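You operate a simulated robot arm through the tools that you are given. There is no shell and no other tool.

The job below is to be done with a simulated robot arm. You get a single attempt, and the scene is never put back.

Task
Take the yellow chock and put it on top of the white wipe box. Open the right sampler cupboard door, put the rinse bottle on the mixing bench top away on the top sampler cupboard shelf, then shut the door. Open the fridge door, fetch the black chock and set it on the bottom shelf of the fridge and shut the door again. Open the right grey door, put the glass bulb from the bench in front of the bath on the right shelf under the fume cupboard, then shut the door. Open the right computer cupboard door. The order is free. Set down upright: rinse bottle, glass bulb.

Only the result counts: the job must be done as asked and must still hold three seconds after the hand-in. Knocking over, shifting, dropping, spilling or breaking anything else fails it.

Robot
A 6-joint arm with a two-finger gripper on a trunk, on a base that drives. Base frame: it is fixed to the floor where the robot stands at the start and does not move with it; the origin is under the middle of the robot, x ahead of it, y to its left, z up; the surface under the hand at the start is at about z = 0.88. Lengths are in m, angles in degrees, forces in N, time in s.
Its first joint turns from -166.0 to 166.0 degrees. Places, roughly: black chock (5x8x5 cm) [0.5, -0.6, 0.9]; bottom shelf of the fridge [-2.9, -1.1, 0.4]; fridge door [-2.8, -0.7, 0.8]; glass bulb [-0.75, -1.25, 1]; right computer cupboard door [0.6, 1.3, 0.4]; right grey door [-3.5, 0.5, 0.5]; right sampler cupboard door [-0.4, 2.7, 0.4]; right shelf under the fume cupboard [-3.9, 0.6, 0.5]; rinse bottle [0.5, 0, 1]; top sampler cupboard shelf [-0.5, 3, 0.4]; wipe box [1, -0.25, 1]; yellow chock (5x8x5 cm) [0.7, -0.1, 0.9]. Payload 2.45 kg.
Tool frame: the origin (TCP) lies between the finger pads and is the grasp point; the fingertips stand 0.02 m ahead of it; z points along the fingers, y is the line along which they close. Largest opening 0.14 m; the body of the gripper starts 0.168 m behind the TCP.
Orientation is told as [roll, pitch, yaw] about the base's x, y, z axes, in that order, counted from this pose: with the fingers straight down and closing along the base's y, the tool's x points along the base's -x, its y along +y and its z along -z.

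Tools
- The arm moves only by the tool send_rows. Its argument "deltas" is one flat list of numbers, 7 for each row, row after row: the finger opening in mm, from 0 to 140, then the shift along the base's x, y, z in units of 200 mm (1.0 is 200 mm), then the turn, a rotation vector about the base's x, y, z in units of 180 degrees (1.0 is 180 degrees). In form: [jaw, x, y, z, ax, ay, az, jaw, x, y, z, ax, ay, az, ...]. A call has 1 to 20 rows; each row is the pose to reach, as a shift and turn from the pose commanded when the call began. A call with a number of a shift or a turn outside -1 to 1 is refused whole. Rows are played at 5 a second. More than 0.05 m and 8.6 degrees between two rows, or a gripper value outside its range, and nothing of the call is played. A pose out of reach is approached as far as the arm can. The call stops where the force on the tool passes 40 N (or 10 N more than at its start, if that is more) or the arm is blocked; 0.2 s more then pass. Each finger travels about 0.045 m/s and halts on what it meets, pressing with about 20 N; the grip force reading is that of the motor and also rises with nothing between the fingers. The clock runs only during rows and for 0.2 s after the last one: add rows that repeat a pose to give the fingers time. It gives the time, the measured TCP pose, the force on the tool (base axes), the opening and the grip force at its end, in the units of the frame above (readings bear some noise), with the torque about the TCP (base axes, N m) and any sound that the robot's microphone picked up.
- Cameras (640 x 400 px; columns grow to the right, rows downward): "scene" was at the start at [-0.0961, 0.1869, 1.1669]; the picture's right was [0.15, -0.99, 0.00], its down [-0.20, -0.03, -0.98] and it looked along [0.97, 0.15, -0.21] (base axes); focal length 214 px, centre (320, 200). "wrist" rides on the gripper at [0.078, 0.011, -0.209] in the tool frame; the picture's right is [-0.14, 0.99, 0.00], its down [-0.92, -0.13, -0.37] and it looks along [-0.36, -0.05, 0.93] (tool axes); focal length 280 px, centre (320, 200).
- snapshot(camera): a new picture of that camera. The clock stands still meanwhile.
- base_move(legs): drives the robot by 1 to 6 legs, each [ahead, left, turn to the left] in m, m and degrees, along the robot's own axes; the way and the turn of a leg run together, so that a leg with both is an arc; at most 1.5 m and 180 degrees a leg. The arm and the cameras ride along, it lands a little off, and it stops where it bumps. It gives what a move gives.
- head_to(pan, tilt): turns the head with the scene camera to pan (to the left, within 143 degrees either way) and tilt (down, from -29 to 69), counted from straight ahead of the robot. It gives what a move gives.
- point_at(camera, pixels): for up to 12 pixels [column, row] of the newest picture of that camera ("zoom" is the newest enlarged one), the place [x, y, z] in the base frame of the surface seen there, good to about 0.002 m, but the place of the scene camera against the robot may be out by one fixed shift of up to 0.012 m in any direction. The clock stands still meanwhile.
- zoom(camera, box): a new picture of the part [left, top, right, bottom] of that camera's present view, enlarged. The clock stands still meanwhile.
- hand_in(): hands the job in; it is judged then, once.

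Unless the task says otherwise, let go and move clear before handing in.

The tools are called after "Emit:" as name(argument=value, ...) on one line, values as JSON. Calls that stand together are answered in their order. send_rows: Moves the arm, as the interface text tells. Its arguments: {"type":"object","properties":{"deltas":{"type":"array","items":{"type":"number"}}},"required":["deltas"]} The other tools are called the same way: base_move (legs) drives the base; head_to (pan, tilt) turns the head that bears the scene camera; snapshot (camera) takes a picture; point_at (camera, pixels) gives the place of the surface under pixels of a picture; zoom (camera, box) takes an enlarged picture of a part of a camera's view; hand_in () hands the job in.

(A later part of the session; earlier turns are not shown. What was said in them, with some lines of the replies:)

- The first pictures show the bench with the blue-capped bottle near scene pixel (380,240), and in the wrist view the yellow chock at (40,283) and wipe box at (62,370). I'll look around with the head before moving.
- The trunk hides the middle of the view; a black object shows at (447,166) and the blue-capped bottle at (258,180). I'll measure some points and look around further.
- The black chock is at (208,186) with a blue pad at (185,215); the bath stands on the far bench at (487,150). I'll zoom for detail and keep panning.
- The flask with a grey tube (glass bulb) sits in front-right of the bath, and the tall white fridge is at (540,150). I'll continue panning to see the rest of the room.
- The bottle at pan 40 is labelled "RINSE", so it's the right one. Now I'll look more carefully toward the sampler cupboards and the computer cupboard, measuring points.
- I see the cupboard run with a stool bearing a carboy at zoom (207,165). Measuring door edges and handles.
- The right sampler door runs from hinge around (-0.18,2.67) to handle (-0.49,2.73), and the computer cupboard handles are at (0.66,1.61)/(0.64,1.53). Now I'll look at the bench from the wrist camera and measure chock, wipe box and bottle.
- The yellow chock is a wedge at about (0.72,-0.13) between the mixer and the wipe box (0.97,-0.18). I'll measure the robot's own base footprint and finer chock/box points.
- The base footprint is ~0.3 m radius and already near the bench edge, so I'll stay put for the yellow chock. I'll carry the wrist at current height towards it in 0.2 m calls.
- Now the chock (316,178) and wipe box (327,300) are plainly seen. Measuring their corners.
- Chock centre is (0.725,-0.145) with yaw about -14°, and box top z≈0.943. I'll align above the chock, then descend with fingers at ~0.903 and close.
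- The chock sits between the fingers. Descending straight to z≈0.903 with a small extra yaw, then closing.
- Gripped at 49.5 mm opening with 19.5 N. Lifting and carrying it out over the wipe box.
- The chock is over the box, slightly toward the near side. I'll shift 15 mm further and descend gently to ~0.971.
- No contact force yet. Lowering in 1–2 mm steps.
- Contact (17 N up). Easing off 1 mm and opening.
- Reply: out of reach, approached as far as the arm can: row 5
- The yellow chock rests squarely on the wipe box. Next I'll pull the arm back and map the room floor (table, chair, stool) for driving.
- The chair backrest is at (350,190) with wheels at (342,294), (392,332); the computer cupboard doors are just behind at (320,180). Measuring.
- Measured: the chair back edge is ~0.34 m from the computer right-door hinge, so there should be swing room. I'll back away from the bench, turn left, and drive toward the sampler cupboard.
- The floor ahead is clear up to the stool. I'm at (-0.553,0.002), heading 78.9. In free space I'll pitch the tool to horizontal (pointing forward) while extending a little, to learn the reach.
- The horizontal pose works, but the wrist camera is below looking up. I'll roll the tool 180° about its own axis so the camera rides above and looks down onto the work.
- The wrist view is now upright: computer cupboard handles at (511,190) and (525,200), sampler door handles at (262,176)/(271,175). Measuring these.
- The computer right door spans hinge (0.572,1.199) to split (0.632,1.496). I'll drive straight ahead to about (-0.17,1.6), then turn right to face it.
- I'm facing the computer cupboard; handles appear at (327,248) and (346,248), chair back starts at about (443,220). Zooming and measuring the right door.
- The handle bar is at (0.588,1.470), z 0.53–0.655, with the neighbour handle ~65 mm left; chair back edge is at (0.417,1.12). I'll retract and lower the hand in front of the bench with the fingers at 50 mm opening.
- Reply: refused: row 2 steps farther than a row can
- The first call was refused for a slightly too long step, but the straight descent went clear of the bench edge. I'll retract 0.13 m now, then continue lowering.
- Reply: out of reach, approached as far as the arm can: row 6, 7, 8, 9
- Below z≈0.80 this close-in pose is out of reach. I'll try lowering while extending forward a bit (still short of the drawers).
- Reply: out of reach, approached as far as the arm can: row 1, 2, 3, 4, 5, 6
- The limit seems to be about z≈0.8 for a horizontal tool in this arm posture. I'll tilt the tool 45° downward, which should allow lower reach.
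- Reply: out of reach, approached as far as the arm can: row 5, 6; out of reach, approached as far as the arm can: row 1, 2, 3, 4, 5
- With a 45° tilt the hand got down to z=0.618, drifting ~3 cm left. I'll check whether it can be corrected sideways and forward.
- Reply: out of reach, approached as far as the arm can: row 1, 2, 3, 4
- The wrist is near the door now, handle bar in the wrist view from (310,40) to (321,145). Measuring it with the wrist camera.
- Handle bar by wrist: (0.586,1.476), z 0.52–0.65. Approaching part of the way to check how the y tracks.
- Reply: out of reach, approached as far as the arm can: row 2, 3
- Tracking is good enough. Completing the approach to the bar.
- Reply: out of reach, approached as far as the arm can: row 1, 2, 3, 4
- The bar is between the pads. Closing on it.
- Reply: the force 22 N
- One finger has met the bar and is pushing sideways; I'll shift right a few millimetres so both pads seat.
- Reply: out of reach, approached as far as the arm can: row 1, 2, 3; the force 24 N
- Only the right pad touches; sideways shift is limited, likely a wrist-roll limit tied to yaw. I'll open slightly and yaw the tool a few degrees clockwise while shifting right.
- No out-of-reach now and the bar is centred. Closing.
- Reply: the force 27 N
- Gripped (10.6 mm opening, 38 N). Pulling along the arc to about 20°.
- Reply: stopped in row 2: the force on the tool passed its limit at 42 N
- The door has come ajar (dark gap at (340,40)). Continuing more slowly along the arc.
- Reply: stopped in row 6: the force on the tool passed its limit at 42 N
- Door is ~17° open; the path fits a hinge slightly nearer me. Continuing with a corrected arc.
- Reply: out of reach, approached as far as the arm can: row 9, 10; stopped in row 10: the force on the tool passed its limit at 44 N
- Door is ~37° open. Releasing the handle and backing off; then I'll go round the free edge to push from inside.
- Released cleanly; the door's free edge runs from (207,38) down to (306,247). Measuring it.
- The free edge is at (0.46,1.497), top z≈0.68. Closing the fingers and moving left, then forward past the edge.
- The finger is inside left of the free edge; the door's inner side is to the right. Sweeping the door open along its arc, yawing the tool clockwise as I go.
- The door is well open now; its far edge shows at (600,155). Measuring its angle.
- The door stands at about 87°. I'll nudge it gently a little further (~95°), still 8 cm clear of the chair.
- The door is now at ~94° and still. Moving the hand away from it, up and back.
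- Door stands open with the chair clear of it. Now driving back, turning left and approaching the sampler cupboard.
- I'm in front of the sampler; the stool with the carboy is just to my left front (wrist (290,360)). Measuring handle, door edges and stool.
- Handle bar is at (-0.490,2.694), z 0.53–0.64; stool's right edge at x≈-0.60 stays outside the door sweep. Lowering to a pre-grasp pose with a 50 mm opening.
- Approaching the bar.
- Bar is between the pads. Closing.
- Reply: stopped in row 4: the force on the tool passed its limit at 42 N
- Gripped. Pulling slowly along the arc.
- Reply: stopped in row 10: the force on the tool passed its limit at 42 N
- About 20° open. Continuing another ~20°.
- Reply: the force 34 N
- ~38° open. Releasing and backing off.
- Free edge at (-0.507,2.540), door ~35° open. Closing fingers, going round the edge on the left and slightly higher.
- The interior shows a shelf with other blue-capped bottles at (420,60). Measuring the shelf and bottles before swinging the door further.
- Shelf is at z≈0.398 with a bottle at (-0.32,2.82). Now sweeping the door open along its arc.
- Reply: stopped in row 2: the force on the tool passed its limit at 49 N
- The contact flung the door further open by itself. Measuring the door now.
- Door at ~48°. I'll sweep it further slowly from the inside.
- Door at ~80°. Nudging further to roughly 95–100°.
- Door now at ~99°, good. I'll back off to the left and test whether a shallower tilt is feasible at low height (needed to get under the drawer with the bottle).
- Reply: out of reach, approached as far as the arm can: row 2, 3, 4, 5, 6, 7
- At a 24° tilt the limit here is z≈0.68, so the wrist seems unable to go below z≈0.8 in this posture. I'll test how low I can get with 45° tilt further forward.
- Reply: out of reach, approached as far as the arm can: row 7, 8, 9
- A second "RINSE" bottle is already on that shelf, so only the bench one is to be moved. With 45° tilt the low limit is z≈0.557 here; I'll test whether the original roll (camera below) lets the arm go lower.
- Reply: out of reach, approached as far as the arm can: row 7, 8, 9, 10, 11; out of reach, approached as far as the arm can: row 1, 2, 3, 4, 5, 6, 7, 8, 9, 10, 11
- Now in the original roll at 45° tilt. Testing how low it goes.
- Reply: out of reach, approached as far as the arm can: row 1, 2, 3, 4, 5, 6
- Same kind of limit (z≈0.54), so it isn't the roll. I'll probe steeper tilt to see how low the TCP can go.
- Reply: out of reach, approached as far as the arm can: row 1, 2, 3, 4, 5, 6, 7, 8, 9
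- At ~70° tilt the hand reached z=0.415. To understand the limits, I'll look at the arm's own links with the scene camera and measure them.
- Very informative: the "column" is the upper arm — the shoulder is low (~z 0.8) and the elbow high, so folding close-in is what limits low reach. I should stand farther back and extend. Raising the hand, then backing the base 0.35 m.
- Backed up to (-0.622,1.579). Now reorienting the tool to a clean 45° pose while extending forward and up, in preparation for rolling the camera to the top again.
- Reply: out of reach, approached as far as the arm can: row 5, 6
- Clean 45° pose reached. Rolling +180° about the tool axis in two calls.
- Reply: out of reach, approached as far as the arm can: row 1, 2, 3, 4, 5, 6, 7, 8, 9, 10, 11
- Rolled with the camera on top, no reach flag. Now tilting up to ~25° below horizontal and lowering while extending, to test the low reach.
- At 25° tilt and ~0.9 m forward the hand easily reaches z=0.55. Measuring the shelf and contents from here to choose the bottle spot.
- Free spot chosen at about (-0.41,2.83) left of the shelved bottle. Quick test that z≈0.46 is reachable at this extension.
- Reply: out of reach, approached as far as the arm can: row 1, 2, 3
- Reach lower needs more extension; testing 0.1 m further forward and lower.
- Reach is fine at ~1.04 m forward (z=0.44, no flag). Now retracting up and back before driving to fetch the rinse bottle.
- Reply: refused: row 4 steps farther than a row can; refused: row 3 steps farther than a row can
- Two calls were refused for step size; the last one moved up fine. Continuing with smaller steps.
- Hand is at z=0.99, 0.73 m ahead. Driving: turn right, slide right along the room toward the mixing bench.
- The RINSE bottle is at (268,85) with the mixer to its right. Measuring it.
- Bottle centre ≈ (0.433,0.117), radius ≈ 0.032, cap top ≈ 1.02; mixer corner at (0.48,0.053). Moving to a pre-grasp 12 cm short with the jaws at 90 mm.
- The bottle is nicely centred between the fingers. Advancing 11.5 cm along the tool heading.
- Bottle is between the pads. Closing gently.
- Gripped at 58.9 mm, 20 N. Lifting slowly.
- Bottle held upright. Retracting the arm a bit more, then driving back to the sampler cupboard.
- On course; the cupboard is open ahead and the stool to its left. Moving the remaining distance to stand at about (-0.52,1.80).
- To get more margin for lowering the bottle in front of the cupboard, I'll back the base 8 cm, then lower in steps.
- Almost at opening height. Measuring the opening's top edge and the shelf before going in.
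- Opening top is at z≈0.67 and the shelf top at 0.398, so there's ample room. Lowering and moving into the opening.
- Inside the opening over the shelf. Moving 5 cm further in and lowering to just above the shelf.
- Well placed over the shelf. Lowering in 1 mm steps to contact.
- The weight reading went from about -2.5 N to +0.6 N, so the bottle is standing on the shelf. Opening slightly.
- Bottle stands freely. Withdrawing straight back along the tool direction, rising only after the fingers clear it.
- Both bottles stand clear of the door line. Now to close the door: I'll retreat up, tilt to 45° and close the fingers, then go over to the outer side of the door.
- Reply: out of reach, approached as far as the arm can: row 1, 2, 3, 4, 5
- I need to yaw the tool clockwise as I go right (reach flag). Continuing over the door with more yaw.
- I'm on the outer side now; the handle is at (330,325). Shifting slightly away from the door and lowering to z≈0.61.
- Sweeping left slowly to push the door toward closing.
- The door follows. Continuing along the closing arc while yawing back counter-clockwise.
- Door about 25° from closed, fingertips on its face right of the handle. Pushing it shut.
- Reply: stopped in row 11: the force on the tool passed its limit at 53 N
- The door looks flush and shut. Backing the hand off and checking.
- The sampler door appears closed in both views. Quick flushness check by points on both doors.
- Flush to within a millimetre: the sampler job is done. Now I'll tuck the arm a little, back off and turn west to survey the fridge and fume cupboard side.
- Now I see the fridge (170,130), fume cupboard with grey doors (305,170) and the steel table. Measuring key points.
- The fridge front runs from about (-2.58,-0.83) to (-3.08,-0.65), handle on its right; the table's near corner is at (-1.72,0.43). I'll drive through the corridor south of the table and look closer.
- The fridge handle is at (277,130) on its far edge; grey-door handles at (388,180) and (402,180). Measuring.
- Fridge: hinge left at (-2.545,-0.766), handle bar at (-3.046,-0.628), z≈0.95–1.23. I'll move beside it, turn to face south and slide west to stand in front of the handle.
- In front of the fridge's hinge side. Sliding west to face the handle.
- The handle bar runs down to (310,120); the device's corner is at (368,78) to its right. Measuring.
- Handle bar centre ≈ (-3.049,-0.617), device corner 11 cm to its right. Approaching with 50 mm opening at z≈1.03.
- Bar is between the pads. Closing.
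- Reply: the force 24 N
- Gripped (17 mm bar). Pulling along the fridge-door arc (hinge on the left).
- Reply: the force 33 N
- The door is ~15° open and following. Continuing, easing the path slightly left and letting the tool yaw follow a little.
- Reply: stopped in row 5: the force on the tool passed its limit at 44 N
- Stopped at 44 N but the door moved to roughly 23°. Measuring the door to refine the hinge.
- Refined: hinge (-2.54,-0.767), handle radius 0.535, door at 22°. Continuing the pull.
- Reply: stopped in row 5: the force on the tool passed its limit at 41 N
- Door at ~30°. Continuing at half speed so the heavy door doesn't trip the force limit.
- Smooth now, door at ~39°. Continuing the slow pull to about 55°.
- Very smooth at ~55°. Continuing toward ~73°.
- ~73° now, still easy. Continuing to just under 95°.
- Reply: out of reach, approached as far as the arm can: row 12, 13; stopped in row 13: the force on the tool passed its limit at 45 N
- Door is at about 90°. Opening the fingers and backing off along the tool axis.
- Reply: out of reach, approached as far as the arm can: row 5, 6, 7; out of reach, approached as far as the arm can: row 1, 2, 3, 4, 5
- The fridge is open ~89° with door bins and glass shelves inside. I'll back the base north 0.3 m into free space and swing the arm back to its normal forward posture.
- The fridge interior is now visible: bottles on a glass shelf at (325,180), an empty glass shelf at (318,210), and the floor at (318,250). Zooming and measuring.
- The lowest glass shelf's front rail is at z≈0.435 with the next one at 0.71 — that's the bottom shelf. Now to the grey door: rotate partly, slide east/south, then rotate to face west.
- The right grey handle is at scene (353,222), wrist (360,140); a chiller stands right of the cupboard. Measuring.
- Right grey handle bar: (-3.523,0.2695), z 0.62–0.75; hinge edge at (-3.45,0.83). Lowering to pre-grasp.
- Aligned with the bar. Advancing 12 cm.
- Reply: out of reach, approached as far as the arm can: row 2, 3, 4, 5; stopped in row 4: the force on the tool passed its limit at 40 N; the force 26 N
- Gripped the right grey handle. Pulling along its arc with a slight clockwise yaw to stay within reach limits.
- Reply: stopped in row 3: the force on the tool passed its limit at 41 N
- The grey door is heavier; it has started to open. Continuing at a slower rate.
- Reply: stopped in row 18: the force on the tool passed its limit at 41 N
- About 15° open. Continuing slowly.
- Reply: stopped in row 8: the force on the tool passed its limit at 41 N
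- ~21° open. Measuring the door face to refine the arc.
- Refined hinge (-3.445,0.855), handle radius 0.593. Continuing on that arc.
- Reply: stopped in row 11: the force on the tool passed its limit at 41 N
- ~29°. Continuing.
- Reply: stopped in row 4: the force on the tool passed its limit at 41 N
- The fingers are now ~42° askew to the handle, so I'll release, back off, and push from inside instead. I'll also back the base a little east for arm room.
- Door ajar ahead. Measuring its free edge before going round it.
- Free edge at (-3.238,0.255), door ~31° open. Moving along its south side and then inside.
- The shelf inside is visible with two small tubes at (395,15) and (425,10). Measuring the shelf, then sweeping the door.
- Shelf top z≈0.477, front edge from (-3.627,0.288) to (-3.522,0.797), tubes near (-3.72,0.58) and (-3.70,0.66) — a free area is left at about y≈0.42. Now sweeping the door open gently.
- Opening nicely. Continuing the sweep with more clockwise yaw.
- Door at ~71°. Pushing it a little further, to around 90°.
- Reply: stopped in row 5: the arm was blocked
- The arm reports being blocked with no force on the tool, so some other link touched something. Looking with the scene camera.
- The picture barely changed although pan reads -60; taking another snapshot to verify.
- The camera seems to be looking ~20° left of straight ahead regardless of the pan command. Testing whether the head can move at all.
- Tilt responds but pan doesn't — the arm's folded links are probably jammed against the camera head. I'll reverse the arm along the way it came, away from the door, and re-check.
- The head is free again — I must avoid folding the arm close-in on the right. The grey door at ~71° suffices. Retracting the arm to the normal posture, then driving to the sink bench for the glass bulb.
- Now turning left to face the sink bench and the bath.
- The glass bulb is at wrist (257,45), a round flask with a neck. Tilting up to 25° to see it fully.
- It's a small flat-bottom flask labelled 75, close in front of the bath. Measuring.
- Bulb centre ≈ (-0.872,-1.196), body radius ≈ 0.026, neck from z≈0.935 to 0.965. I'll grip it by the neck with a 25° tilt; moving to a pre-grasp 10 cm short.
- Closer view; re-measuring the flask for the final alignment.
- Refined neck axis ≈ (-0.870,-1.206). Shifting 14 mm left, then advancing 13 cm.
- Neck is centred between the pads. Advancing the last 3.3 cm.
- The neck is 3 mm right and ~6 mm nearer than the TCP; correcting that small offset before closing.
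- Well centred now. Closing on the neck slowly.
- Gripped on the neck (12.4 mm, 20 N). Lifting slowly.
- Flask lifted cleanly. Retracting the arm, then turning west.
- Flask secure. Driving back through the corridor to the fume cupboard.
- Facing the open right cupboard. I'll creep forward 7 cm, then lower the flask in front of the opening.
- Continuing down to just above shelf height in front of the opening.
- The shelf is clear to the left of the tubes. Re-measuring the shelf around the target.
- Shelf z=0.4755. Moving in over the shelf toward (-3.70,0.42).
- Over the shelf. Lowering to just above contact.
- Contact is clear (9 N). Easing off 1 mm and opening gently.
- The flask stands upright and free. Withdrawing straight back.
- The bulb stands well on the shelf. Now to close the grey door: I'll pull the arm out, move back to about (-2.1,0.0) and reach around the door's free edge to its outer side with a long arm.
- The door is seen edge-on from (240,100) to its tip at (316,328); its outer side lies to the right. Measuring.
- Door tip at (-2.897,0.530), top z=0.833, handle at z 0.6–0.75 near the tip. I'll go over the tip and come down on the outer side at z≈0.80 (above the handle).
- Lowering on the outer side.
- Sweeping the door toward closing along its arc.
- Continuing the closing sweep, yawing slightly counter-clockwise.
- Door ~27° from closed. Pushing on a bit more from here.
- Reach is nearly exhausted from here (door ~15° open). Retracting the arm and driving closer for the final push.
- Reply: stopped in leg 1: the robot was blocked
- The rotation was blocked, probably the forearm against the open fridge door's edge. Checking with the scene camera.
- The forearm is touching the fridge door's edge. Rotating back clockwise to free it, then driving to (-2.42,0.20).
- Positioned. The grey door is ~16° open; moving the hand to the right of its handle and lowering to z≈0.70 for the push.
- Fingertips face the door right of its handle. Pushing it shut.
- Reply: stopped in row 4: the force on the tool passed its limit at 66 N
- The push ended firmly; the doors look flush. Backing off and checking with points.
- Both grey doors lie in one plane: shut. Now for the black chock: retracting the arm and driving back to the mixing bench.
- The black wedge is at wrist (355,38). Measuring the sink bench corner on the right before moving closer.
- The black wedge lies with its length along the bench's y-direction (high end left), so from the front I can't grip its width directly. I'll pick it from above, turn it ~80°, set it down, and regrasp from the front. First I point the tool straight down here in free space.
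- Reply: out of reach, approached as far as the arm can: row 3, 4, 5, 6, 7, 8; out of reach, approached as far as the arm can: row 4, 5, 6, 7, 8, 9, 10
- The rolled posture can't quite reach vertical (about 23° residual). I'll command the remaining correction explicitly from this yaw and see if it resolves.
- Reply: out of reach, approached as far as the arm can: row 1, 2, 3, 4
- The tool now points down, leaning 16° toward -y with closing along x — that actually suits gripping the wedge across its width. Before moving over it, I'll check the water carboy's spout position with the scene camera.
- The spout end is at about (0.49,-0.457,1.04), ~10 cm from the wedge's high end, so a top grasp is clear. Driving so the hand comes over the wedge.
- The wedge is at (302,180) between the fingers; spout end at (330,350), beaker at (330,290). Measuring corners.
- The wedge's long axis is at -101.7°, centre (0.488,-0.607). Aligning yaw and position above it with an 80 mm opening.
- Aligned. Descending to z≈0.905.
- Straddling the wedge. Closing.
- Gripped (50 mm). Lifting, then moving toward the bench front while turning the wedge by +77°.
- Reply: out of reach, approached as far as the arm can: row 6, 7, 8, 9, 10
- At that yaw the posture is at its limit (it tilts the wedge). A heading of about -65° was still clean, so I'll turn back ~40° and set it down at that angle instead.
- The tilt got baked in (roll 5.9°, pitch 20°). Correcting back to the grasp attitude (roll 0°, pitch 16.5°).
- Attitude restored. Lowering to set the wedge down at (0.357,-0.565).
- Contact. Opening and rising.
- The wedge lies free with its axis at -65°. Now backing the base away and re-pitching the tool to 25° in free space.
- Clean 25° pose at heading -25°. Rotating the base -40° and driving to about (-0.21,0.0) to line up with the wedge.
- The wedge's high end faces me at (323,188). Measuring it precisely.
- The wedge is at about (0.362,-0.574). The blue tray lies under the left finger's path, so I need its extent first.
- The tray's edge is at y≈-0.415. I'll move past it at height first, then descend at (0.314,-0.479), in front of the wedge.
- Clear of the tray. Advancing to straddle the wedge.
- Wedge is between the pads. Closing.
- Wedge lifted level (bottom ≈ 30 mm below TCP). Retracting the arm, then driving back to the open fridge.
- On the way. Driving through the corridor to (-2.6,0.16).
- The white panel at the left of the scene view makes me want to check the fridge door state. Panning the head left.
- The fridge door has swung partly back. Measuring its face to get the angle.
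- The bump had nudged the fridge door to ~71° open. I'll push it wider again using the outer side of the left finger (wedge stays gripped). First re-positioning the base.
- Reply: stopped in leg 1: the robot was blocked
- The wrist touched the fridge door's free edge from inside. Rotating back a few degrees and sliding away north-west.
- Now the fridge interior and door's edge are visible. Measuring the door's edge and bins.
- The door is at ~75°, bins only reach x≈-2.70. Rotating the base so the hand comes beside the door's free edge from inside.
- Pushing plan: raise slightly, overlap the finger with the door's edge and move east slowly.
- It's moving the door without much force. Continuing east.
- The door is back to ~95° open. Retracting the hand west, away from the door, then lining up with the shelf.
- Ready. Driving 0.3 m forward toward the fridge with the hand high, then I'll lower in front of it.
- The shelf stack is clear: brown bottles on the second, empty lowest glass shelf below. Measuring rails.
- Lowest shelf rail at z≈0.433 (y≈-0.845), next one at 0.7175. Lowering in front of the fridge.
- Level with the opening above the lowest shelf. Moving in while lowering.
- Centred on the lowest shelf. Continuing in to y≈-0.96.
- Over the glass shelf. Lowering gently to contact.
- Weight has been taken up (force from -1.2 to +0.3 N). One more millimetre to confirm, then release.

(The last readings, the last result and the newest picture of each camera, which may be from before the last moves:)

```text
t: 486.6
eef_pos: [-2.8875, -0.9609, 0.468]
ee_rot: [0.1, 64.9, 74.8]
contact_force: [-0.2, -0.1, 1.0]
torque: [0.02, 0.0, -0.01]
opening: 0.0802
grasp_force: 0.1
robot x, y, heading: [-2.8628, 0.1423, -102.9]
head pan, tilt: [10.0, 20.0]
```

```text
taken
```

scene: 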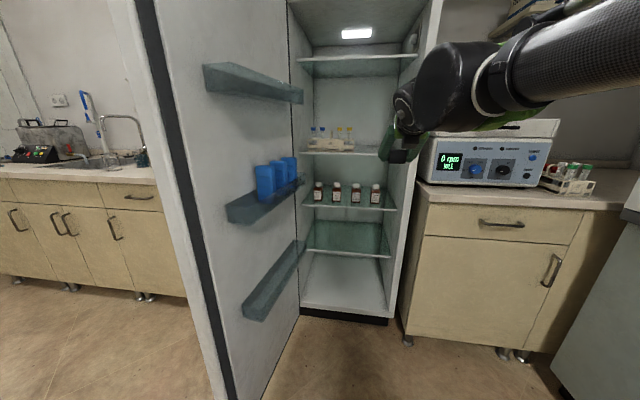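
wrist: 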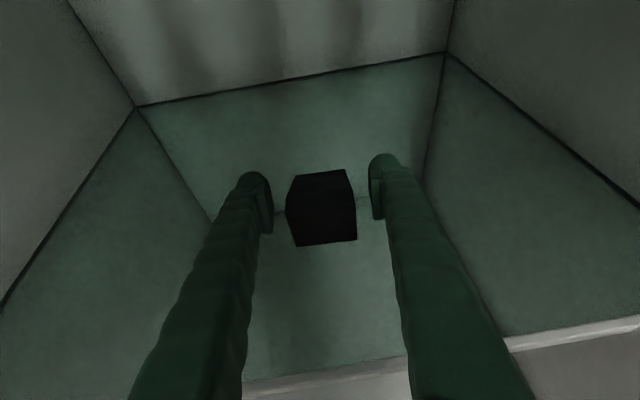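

The wedge rests on the bottom shelf. Withdrawing along the entry path.

Emit:
send_rows(deltas=[80, 0.03, 0.11, 0.01, 0, 0, 0, 80, 0.06, 0.24, 0.02, 0, 0, 0, 80, 0.085, 0.37, 0.05, 0, 0, 0, 80, 0.1, 0.5, 0.1, 0, 0, 0, 80, 0.1, 0.63, 0.16, 0, 0, 0, 80, 0.1, 0.76, 0.22, 0, 0, 0, 80, 0.1, 0.88, 0.28, 0, 0, 0, 80, 0.1, 0.98, 0.35, 0, 0, 0])

Emit:
snapshot(camera="wrist")

```text
t: 488.4
eef_pos: [-2.8648, -0.7638, 0.5376]
ee_rot: [0.1, 65.0, 75.0]
contact_force: [-0.2, 0.4, -0.4]
torque: [0.02, 0.01, 0.0]
opening: 0.08
grasp_force: 0.0
robot x, y, heading: [-2.8598, 0.141, -102.5]
head pan, tilt: [10.0, 20.0]
```

```text
taken
```

wrist: 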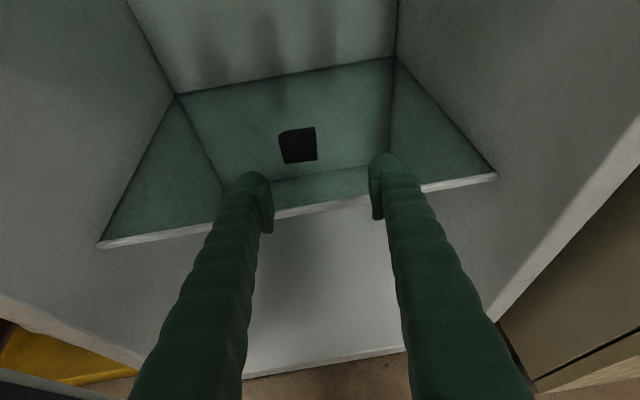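

The wedge sits on the bottom shelf. Pulling the arm out and up, then backing away to come round to the outer side of the fridge door.

Emit:
send_rows(deltas=[60, 0, 0.15, 0.08, 0, 0, 0, 40, -0.01, 0.32, 0.18, 0, 0, 0, 20, -0.02, 0.5, 0.32, 0, 0, 0, 10, -0.03, 0.68, 0.48, 0, 0, 0, 10, -0.04, 0.84, 0.65, 0, 0, 0, 10, -0.05, 0.98, 0.84, 0, 0, 0])

Emit:
send_rows(deltas=[10, 0, 0.08, 0.2, 0, 0, 0, 10, 0, 0.16, 0.4, 0, 0, 0, 10, 0, 0.24, 0.6, 0, 0, 0, 10, 0, 0.32, 0.8, 0, 0, 0, 10, 0, 0.4, 1, 0, 0, 0])

Emit:
base_move(legs=[[-0.27, 0, 0], [0, 0, -72]])

Emit:
snapshot(camera="wrist")

```text
t: 489.8
eef_pos: [-2.8745, -0.5693, 0.705]
ee_rot: [-0.1, 65.0, 74.9]
contact_force: [0.6, -0.4, -0.3]
torque: [0.06, 0.0, -0.03]
opening: 0.0099
grasp_force: 0.2
robot x, y, heading: [-2.8614, 0.1429, -102.9]
head pan, tilt: [10.0, 20.0]
```

```text
t: 491.0
eef_pos: [-2.8742, -0.4871, 0.9063]
ee_rot: [0.0, 65.0, 74.8]
contact_force: [-0.5, 0.4, 0.5]
torque: [0.01, 0.04, -0.03]
opening: 0.0097
grasp_force: 0.0
robot x, y, heading: [-2.8615, 0.1435, -102.6]
head pan, tilt: [10.0, 20.0]
```

```text
t: 496.1
eef_pos: [-3.4041, 0.2364, 0.9051]
ee_rot: [0.1, 65.0, 2.2]
contact_force: [-0.1, -0.3, -0.3]
torque: [-0.02, 0.05, -0.02]
opening: 0.0099
grasp_force: 0.0
robot x, y, heading: [-2.8005, 0.4119, -175.4]
head pan, tilt: [10.0, 20.0]
```

```text
taken
```

wrist: 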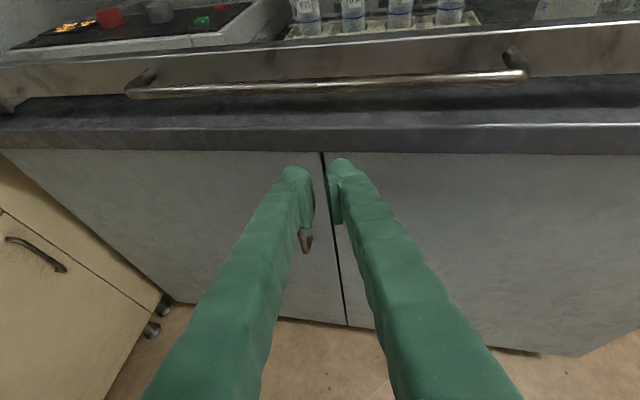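

Now driving east along the corridor, turning the arm slightly north to clear the door edge.

Emit:
base_move(legs=[[-0.282, 0.233, 0], [-0.291, 0.124, 0], [0, 0, -27]])

Emit:
base_move(legs=[[-0.49, 0.03, 0]])

Emit:
snapshot(camera="wrist")

Emit:
head_to(pan=25, tilt=20)

Emit:
snapshot(camera="scene")

```text
t: 501.5
eef_pos: [-2.8138, 0.2313, 0.9064]
ee_rot: [0.0, 65.0, -25.2]
contact_force: [0.0, -0.3, -0.1]
torque: [0.02, 0.01, -0.01]
opening: 0.0098
grasp_force: 0.1
robot x, y, heading: [-2.1985, 0.109, 157.1]
head pan, tilt: [10.0, 20.0]
```

```text
t: 504.4
eef_pos: [-2.3735, 0.0092, 0.9067]
ee_rot: [0.0, 65.0, -24.7]
contact_force: [0.2, 0.3, 0.7]
torque: [0.0, 0.0, -0.01]
opening: 0.0098
grasp_force: 0.1
robot x, y, heading: [-1.7565, -0.1092, 157.6]
head pan, tilt: [10.0, 20.0]
```

```text
taken
```

wrist: 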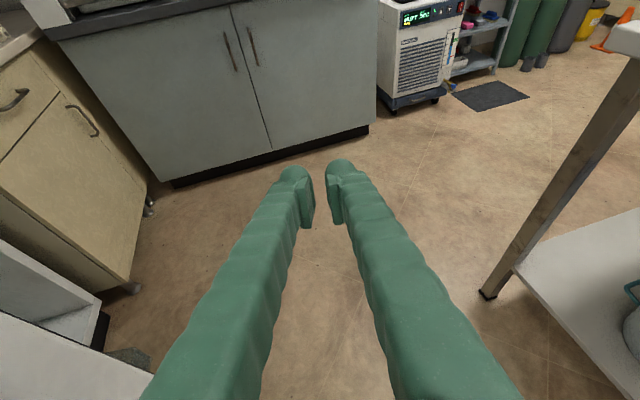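

```text
t: 505.1
eef_pos: [-2.3738, 0.01, 0.9053]
ee_rot: [0.0, 65.0, -24.9]
contact_force: [-0.9, 0.0, -0.8]
torque: [0.01, -0.01, -0.05]
opening: 0.0098
grasp_force: 0.1
robot x, y, heading: [-1.7576, -0.109, 157.6]
head pan, tilt: [25.0, 20.0]
```

```text
taken
```

scene: 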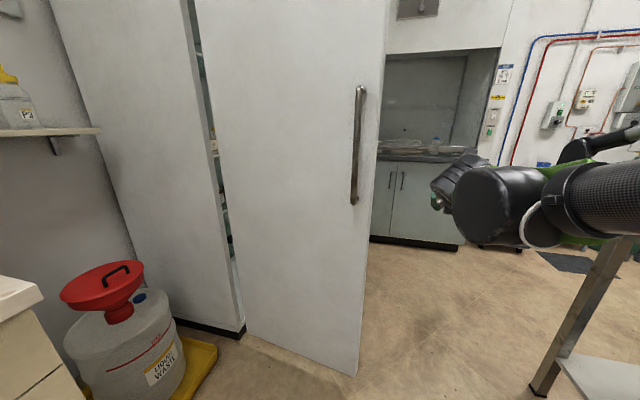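

I see the fridge door's outer face. Backing 16 cm and rotating so the hand comes to its outer (east) side.

Emit:
base_move(legs=[[-0.16, 0, 0], [0, 0, 20]])

Emit:
send_rows(deltas=[10, 0, -0.02, -0.15, 0, 0, 0, 10, -0.02, -0.04, -0.3, 0, 0, 0, 10, -0.04, -0.06, -0.45, 0, 0, 0, 10, -0.06, -0.08, -0.6, 0, 0, 0, 10, -0.08, -0.1, -0.75, 0, 0, 0])

Emit:
snapshot(camera="wrist")

```text
t: 507.6
eef_pos: [-2.2287, -0.265, 0.9067]
ee_rot: [-0.1, 65.1, -5.3]
contact_force: [0.0, 0.2, -0.4]
torque: [-0.01, 0.0, 0.02]
opening: 0.0102
grasp_force: 0.0
robot x, y, heading: [-1.6064, -0.1662, 177.0]
head pan, tilt: [25.0, 20.0]
```

```text
t: 508.8
eef_pos: [-2.2437, -0.2852, 0.7557]
ee_rot: [0.1, 65.0, -5.2]
contact_force: [0.5, -0.4, -0.1]
torque: [-0.02, 0.02, -0.03]
opening: 0.01
grasp_force: 0.0
robot x, y, heading: [-1.6059, -0.1687, 177.2]
head pan, tilt: [25.0, 20.0]
```

```text
taken
```

wrist: 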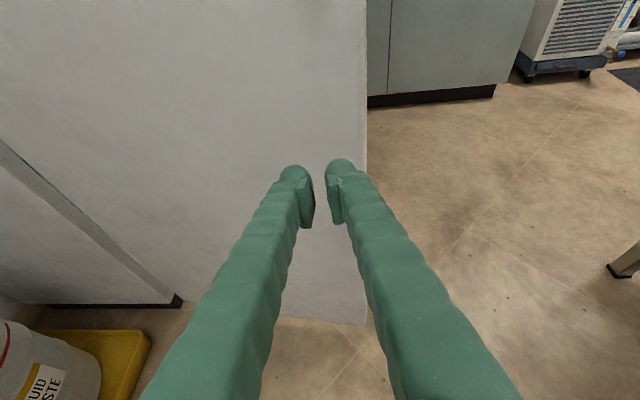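

Facing the door's outer face with its edge at column 367. Pushing west slowly.

Emit:
send_rows(deltas=[10, -0.12, 0, 0, 0, 0, 0, 10, -0.24, -0.005, 0, 0, 0, 0, 10, -0.36, -0.01, 0, 0, 0, 0, 10, -0.48, -0.02, 0, 0, 0, 0, 10, -0.56, -0.03, 0, 0, 0, 0, 10, -0.64, -0.04, 0, 0, 0, 0, 10, -0.71, -0.02, 0, 0, 0, 0, 10, -0.78, 0, 0, 0, 0, 0, 10, -0.85, 0.02, 0, 0, 0, 0, 10, -0.92, 0.035, 0, 0, 0, 0, 10, -0.98, 0.046, 0, 0, 0, 0])

Emit:
snapshot(camera="wrist")

```text
t: 511.2
eef_pos: [-2.4414, -0.2749, 0.754]
ee_rot: [0.1, 65.0, -5.3]
contact_force: [-0.1, -0.2, -0.2]
torque: [0.02, 0.0, -0.01]
opening: 0.01
grasp_force: 0.1
robot x, y, heading: [-1.6091, -0.1672, 177.3]
head pan, tilt: [25.0, 20.0]
```

```text
taken
```

wrist: 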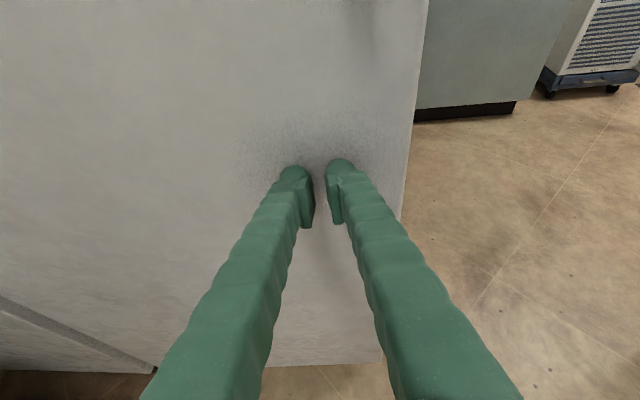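

Emit:
send_rows(deltas=[10, -0.1, 0.015, 0, 0, 0, 0, 10, -0.2, 0.03, 0, 0, 0, 0, 10, -0.3, 0.038, 0, 0, 0, 0, 10, -0.4, 0.04, 0, 0, 0, 0, 10, -0.5, 0.04, 0, 0, 0, 0, 10, -0.6, 0.04, 0, 0, 0, 0, 10, -0.7, 0.035, 0, 0, 0, 0, 10, -0.8, 0.025, 0, 0, 0, 0, 10, -0.9, 0.01, 0, 0, 0, 0, 10, -0.99, -0.005, 0, 0, 0, 0])

Emit:
snapshot(camera="wrist")

```text
t: 513.4
eef_pos: [-2.6388, -0.2776, 0.7568]
ee_rot: [0.2, 65.0, -5.4]
contact_force: [-0.2, 0.1, -0.3]
torque: [0.0, -0.01, 0.0]
opening: 0.0101
grasp_force: 0.0
robot x, y, heading: [-1.6046, -0.1708, 177.0]
head pan, tilt: [25.0, 20.0]
```

```text
taken
```

wrist: 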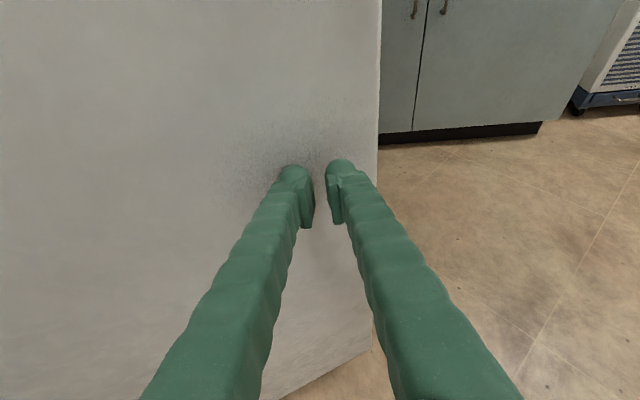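

Emit:
send_rows(deltas=[10, -0.07, -0.04, 0, 0, 0, 0, 10, -0.135, -0.08, 0, 0, 0, 0, 10, -0.2, -0.12, 0, 0, 0, 0, 10, -0.266, -0.1655, 0, 0, 0, 0, 10, -0.33, -0.22, 0, 0, 0, 0, 10, -0.395, -0.275, 0, 0, 0, 0, 10, -0.46, -0.328, 0, 0, 0, 0, 10, -0.526, -0.38, 0, 0, 0, 0, 10, -0.59, -0.43, 0, 0, 0, 0, 10, -0.65, -0.482, 0, 0, 0, 0, 10, -0.71, -0.532, 0, 0, 0, 0, 10, -0.771, -0.582, 0, 0, 0, 0, 10, -0.835, -0.63, 0, 0, 0, 0, 10, -0.9, -0.678, 0, 0, 0, 0, 10, -0.961, -0.7245, 0, 0, 0, 0])

Emit:
snapshot(camera="wrist")

```text
t: 516.6
eef_pos: [-2.8299, -0.4214, 0.7565]
ee_rot: [0.1, 65.0, -5.1]
contact_force: [0.7, 0.0, 0.3]
torque: [-0.02, -0.01, 0.01]
opening: 0.0098
grasp_force: 0.1
robot x, y, heading: [-1.6041, -0.1696, 177.1]
head pan, tilt: [25.0, 20.0]
```

```text
taken
```

wrist: 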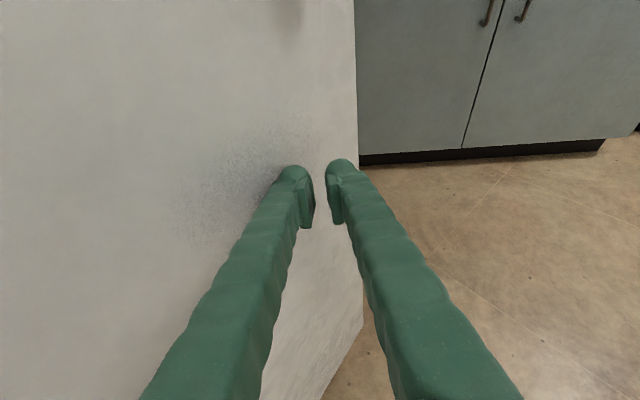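

Emit:
send_rows(deltas=[10, -0.03, -0.08, 0, 0, 0, 0, 10, -0.058, -0.16, 0, 0, 0, 0, 10, -0.085, -0.24, 0, 0, 0, 0, 10, -0.113, -0.317, 0, 0, 0, 0, 10, -0.14, -0.39, 0, 0, 0, 0, 10, -0.165, -0.46, 0, 0, 0, 0, 10, -0.187, -0.53, 0, 0, 0, 0, 10, -0.2055, -0.598, 0, 0, 0, 0])

Emit:
snapshot(camera="wrist")

Emit:
snapshot(camera="scene")

```text
t: 518.4
eef_pos: [-2.8722, -0.5422, 0.756]
ee_rot: [0.1, 65.0, -5.3]
contact_force: [0.4, -0.1, -0.2]
torque: [-0.03, 0.0, 0.01]
opening: 0.01
grasp_force: 0.0
robot x, y, heading: [-1.606, -0.168, 177.1]
head pan, tilt: [25.0, 20.0]
```

```text
taken
```

wrist: 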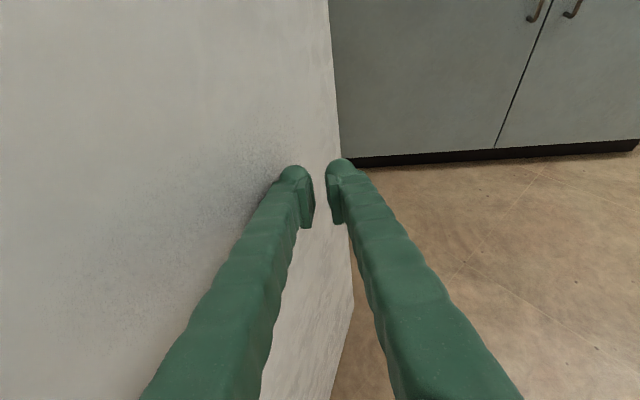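

```text
taken
```

scene: 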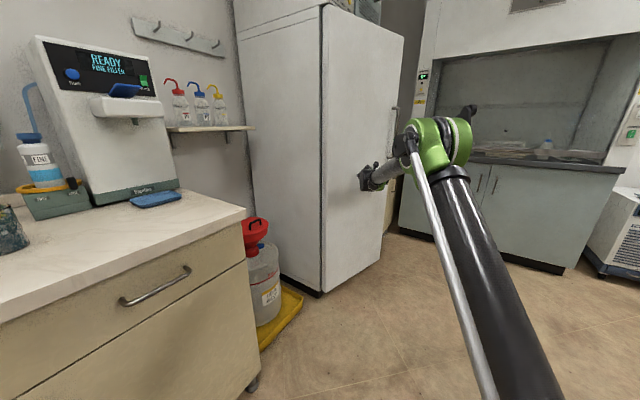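

The fridge door is nearly shut. Measuring its remaining angle.

Emit:
point_at(camera="wrist", pixels=[[50, 200], [150, 200], [250, 130], [320, 60], [300, 120], [335, 150], [100, 100]])

```text
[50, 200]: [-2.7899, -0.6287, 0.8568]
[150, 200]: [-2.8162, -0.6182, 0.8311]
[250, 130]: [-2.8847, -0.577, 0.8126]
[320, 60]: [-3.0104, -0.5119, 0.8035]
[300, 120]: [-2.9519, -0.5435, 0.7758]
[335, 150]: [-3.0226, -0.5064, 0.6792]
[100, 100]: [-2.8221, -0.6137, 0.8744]
```

About 16° remain. Continuing the push from here.

Emit:
send_rows(deltas=[10, 0, -0.07, 0, 0, 0, 0, 10, 0, -0.14, 0, 0, 0, 0, 10, -0.01, -0.21, 0, 0, 0, 0, 10, -0.01, -0.28, 0, 0, 0, 0, 10, -0.02, -0.35, 0, 0, 0, 0, 10, -0.02, -0.41, 0, 0, 0, 0, 10, -0.03, -0.46, 0, 0, 0, 0, 10, -0.03, -0.5, 0, 0, 0, 0, 10, -0.03, -0.54, 0, 0, 0, 0, 10, -0.03, -0.58, 0, 0, 0, 0])

Emit:
snapshot(camera="wrist")

Emit:
point_at(camera="wrist", pixels=[[50, 200], [150, 200], [250, 130], [280, 60], [100, 100]])

```text
t: 520.6
eef_pos: [-2.8789, -0.657, 0.7553]
ee_rot: [0.0, 65.1, -5.2]
contact_force: [0.2, 0.1, -0.6]
torque: [-0.04, 0.0, 0.01]
opening: 0.0099
grasp_force: 0.0
robot x, y, heading: [-1.6071, -0.1746, 176.9]
head pan, tilt: [25.0, 20.0]
```

```text
taken
```

wrist: 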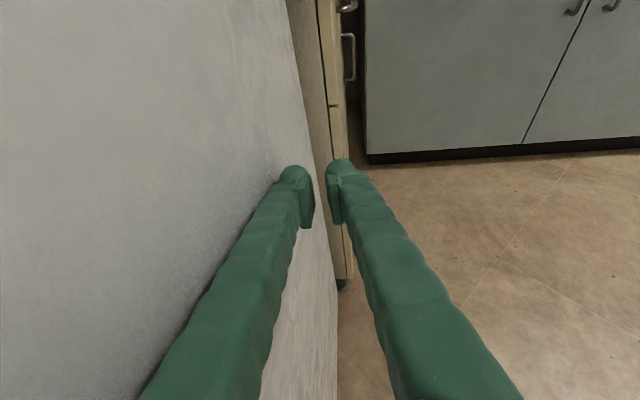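

```text
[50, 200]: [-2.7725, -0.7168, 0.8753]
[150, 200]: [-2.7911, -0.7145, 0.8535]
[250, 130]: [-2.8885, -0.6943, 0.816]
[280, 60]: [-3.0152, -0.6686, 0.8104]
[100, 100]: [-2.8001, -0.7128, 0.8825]
```

The face is in the closed plane (same as measured before opening). Moving the hand away and verifying it stays shut.

Emit:
send_rows(deltas=[10, 0.03, 0.1, 0.02, 0, 0, 0, 10, 0.08, 0.25, 0.05, 0, 0, 0, 10, 0.15, 0.42, 0.1, 0, 0, 0, 10, 0.25, 0.6, 0.2, 0, 0, 0, 10, 0.4, 0.75, 0.3, 0, 0, 0, 10, 0.55, 0.88, 0.4, 0, 0, 0, 10, 0.73, 0.98, 0.5, 0, 0, 0])

Emit:
send_rows(deltas=[10, 0.2, 0.06, 0.08, 0, 0, 0, 10, 0.4, 0.12, 0.16, 0, 0, 0, 10, 0.6, 0.18, 0.24, 0, 0, 0, 10, 0.8, 0.24, 0.3, 0, 0, 0, 10, 1, 0.3, 0.36, 0, 0, 0])

Emit:
snapshot(camera="scene")

Emit:
zoom(camera="scene", box=[220, 0, 440, 310])

```text
t: 522.2
eef_pos: [-2.7323, -0.459, 0.8572]
ee_rot: [0.2, 65.0, -5.2]
contact_force: [-0.1, -0.7, -0.1]
torque: [0.01, 0.03, -0.01]
opening: 0.0098
grasp_force: 0.1
robot x, y, heading: [-1.6052, -0.1711, 176.9]
head pan, tilt: [25.0, 20.0]
```

```text
t: 523.4
eef_pos: [-2.5308, -0.4026, 0.929]
ee_rot: [0.0, 65.0, -5.3]
contact_force: [0.5, 0.6, 0.3]
torque: [0.02, -0.03, -0.07]
opening: 0.0099
grasp_force: 0.1
robot x, y, heading: [-1.6098, -0.1696, 177.0]
head pan, tilt: [25.0, 20.0]
```

```text
taken
```

scene: 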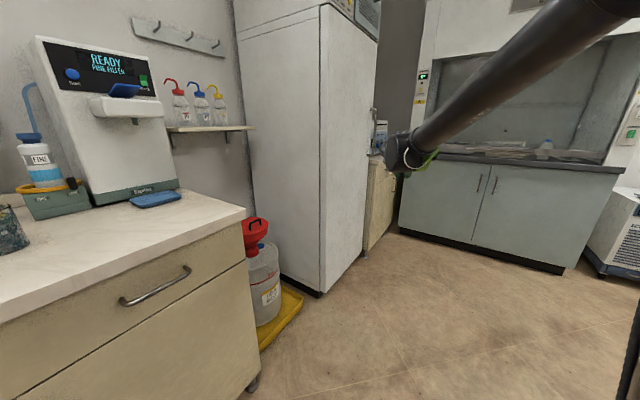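

```text
1.29 times, centred on (330, 155) of scene
```

zoom: 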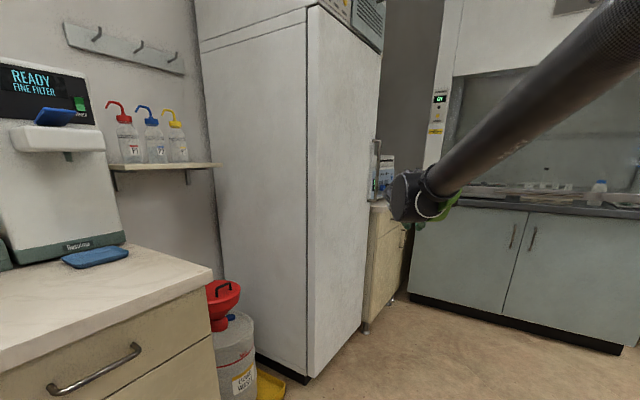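

The fridge looks closed, as do the grey doors. Verifying the door plane by points and then checking the rest (computer door, sampler door).

Emit:
point_at(camera="scene", pixels=[[330, 100], [350, 150], [365, 100], [335, 250], [355, 230]])

Emit:
head_to(pan=-125, tilt=15)

Emit:
snapshot(camera="scene")

Emit:
zoom(camera="scene", box=[120, 100, 560, 340])

```text
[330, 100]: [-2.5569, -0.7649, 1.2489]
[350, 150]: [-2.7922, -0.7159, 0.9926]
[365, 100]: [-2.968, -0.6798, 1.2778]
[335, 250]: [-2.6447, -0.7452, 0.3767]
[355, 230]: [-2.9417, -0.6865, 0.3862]
```

```text
t: 525.8
eef_pos: [-2.531, -0.4022, 0.9297]
ee_rot: [0.1, 65.0, -5.3]
contact_force: [0.9, -0.5, 0.1]
torque: [0.0, 0.0, -0.01]
opening: 0.0099
grasp_force: 0.0
robot x, y, heading: [-1.6096, -0.1675, 177.2]
head pan, tilt: [-125.0, 15.0]
```

```text
taken
```

scene: 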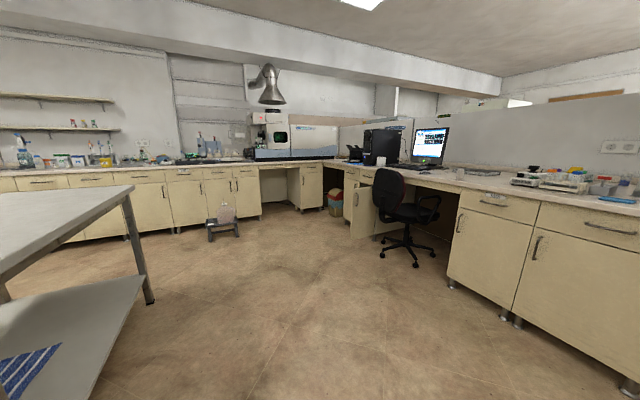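

```text
1.45 times, centred on (340, 220) of scene
```

zoom: 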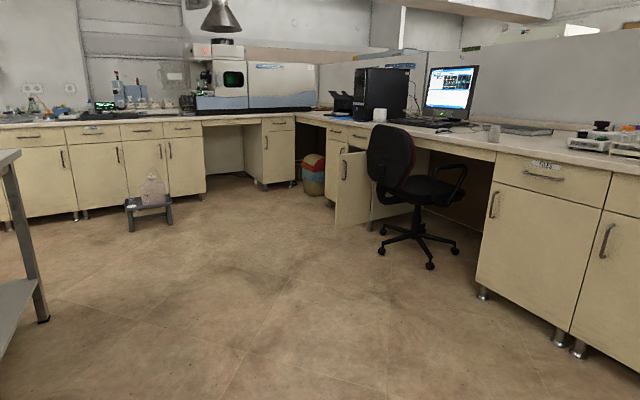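

Fridge door plane matches the closed one; sampler doors shut, computer cupboard's right door still open, chair and stool in place. A last check of the computer door's angle and the yellow chock.

Emit:
zoom(camera="scene", box=[320, 140, 460, 280])

Emit:
point_at(camera="scene", pixels=[[356, 200], [360, 230], [370, 215], [374, 200], [354, 195], [400, 175], [390, 195]])

Emit:
zoom(camera="scene", box=[500, 140, 640, 230])

```text
2.86 times, centred on (390, 210) of scene
```

zoom: 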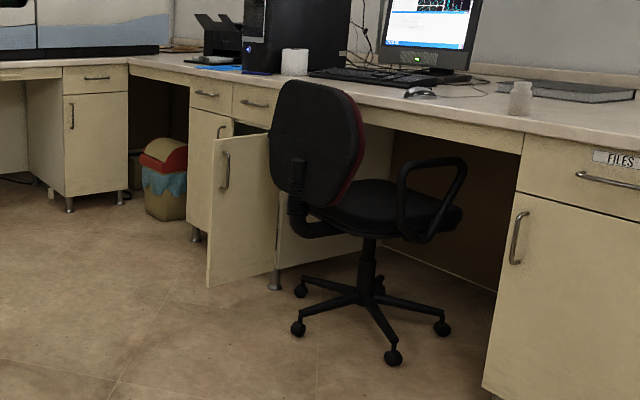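

```text
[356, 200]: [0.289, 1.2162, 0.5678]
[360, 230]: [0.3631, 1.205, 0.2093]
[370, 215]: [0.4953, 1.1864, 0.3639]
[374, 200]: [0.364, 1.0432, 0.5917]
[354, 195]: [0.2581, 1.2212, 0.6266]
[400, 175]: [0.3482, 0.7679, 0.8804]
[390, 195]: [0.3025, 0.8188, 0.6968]
```

```text
4.44 times, centred on (570, 185) of scene
```

zoom: 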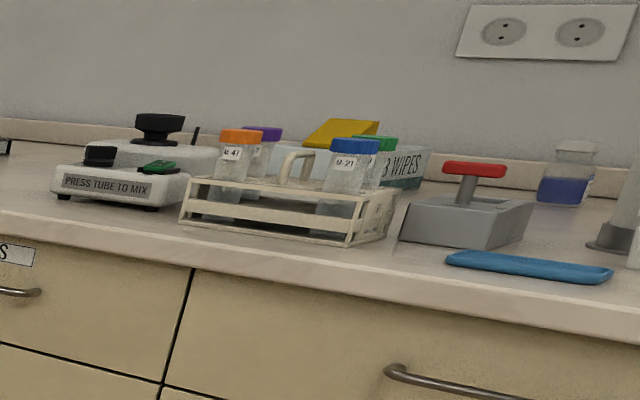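

The computer door stands at about 93°, the yellow chock sits on the wipe box, and everything else is in its place; the hand is empty and clear. Handing in.

Emit:
hand_in()

```text
The job is handed in.
```

I finished every part of the job and handed it in; I don't have the judge's result. The last readings and pictures before the hand-in showed:

- **Yellow chock:** it is on top of the white wipe box.
- **Rinse bottle:** the one from the mixing bench stands upright on the top sampler cupboard shelf, next to a second RINSE bottle that was already there. The right door is shut and flush.
- **Black chock:** it is on the lowest glass shelf of the fridge, and the door is shut. I took the lowest glass shelf (height 0.44 m) as the bottom shelf, since your list put it at about 0.4 m; the fridge floor below it is at about 0.13 m.
- **Glass bulb:** the flask labelled 75 stands upright on the right shelf under the fume cupboard. The right grey door is shut and flush with the left one.
- **Right computer cupboard door:** it is open at about 93 degrees, clear of the chair.

Two contacts happened on the way. The arm twice touched the open fridge door, nudging it from about 90 to about 71 degrees, so I pushed it wide again before placing the black chock. While I was opening the grey door, the folded arm also jammed against the robot's own camera head for a moment, and it moved freely again afterwards. I saw nothing knocked over, dropped or shifted by mistake.
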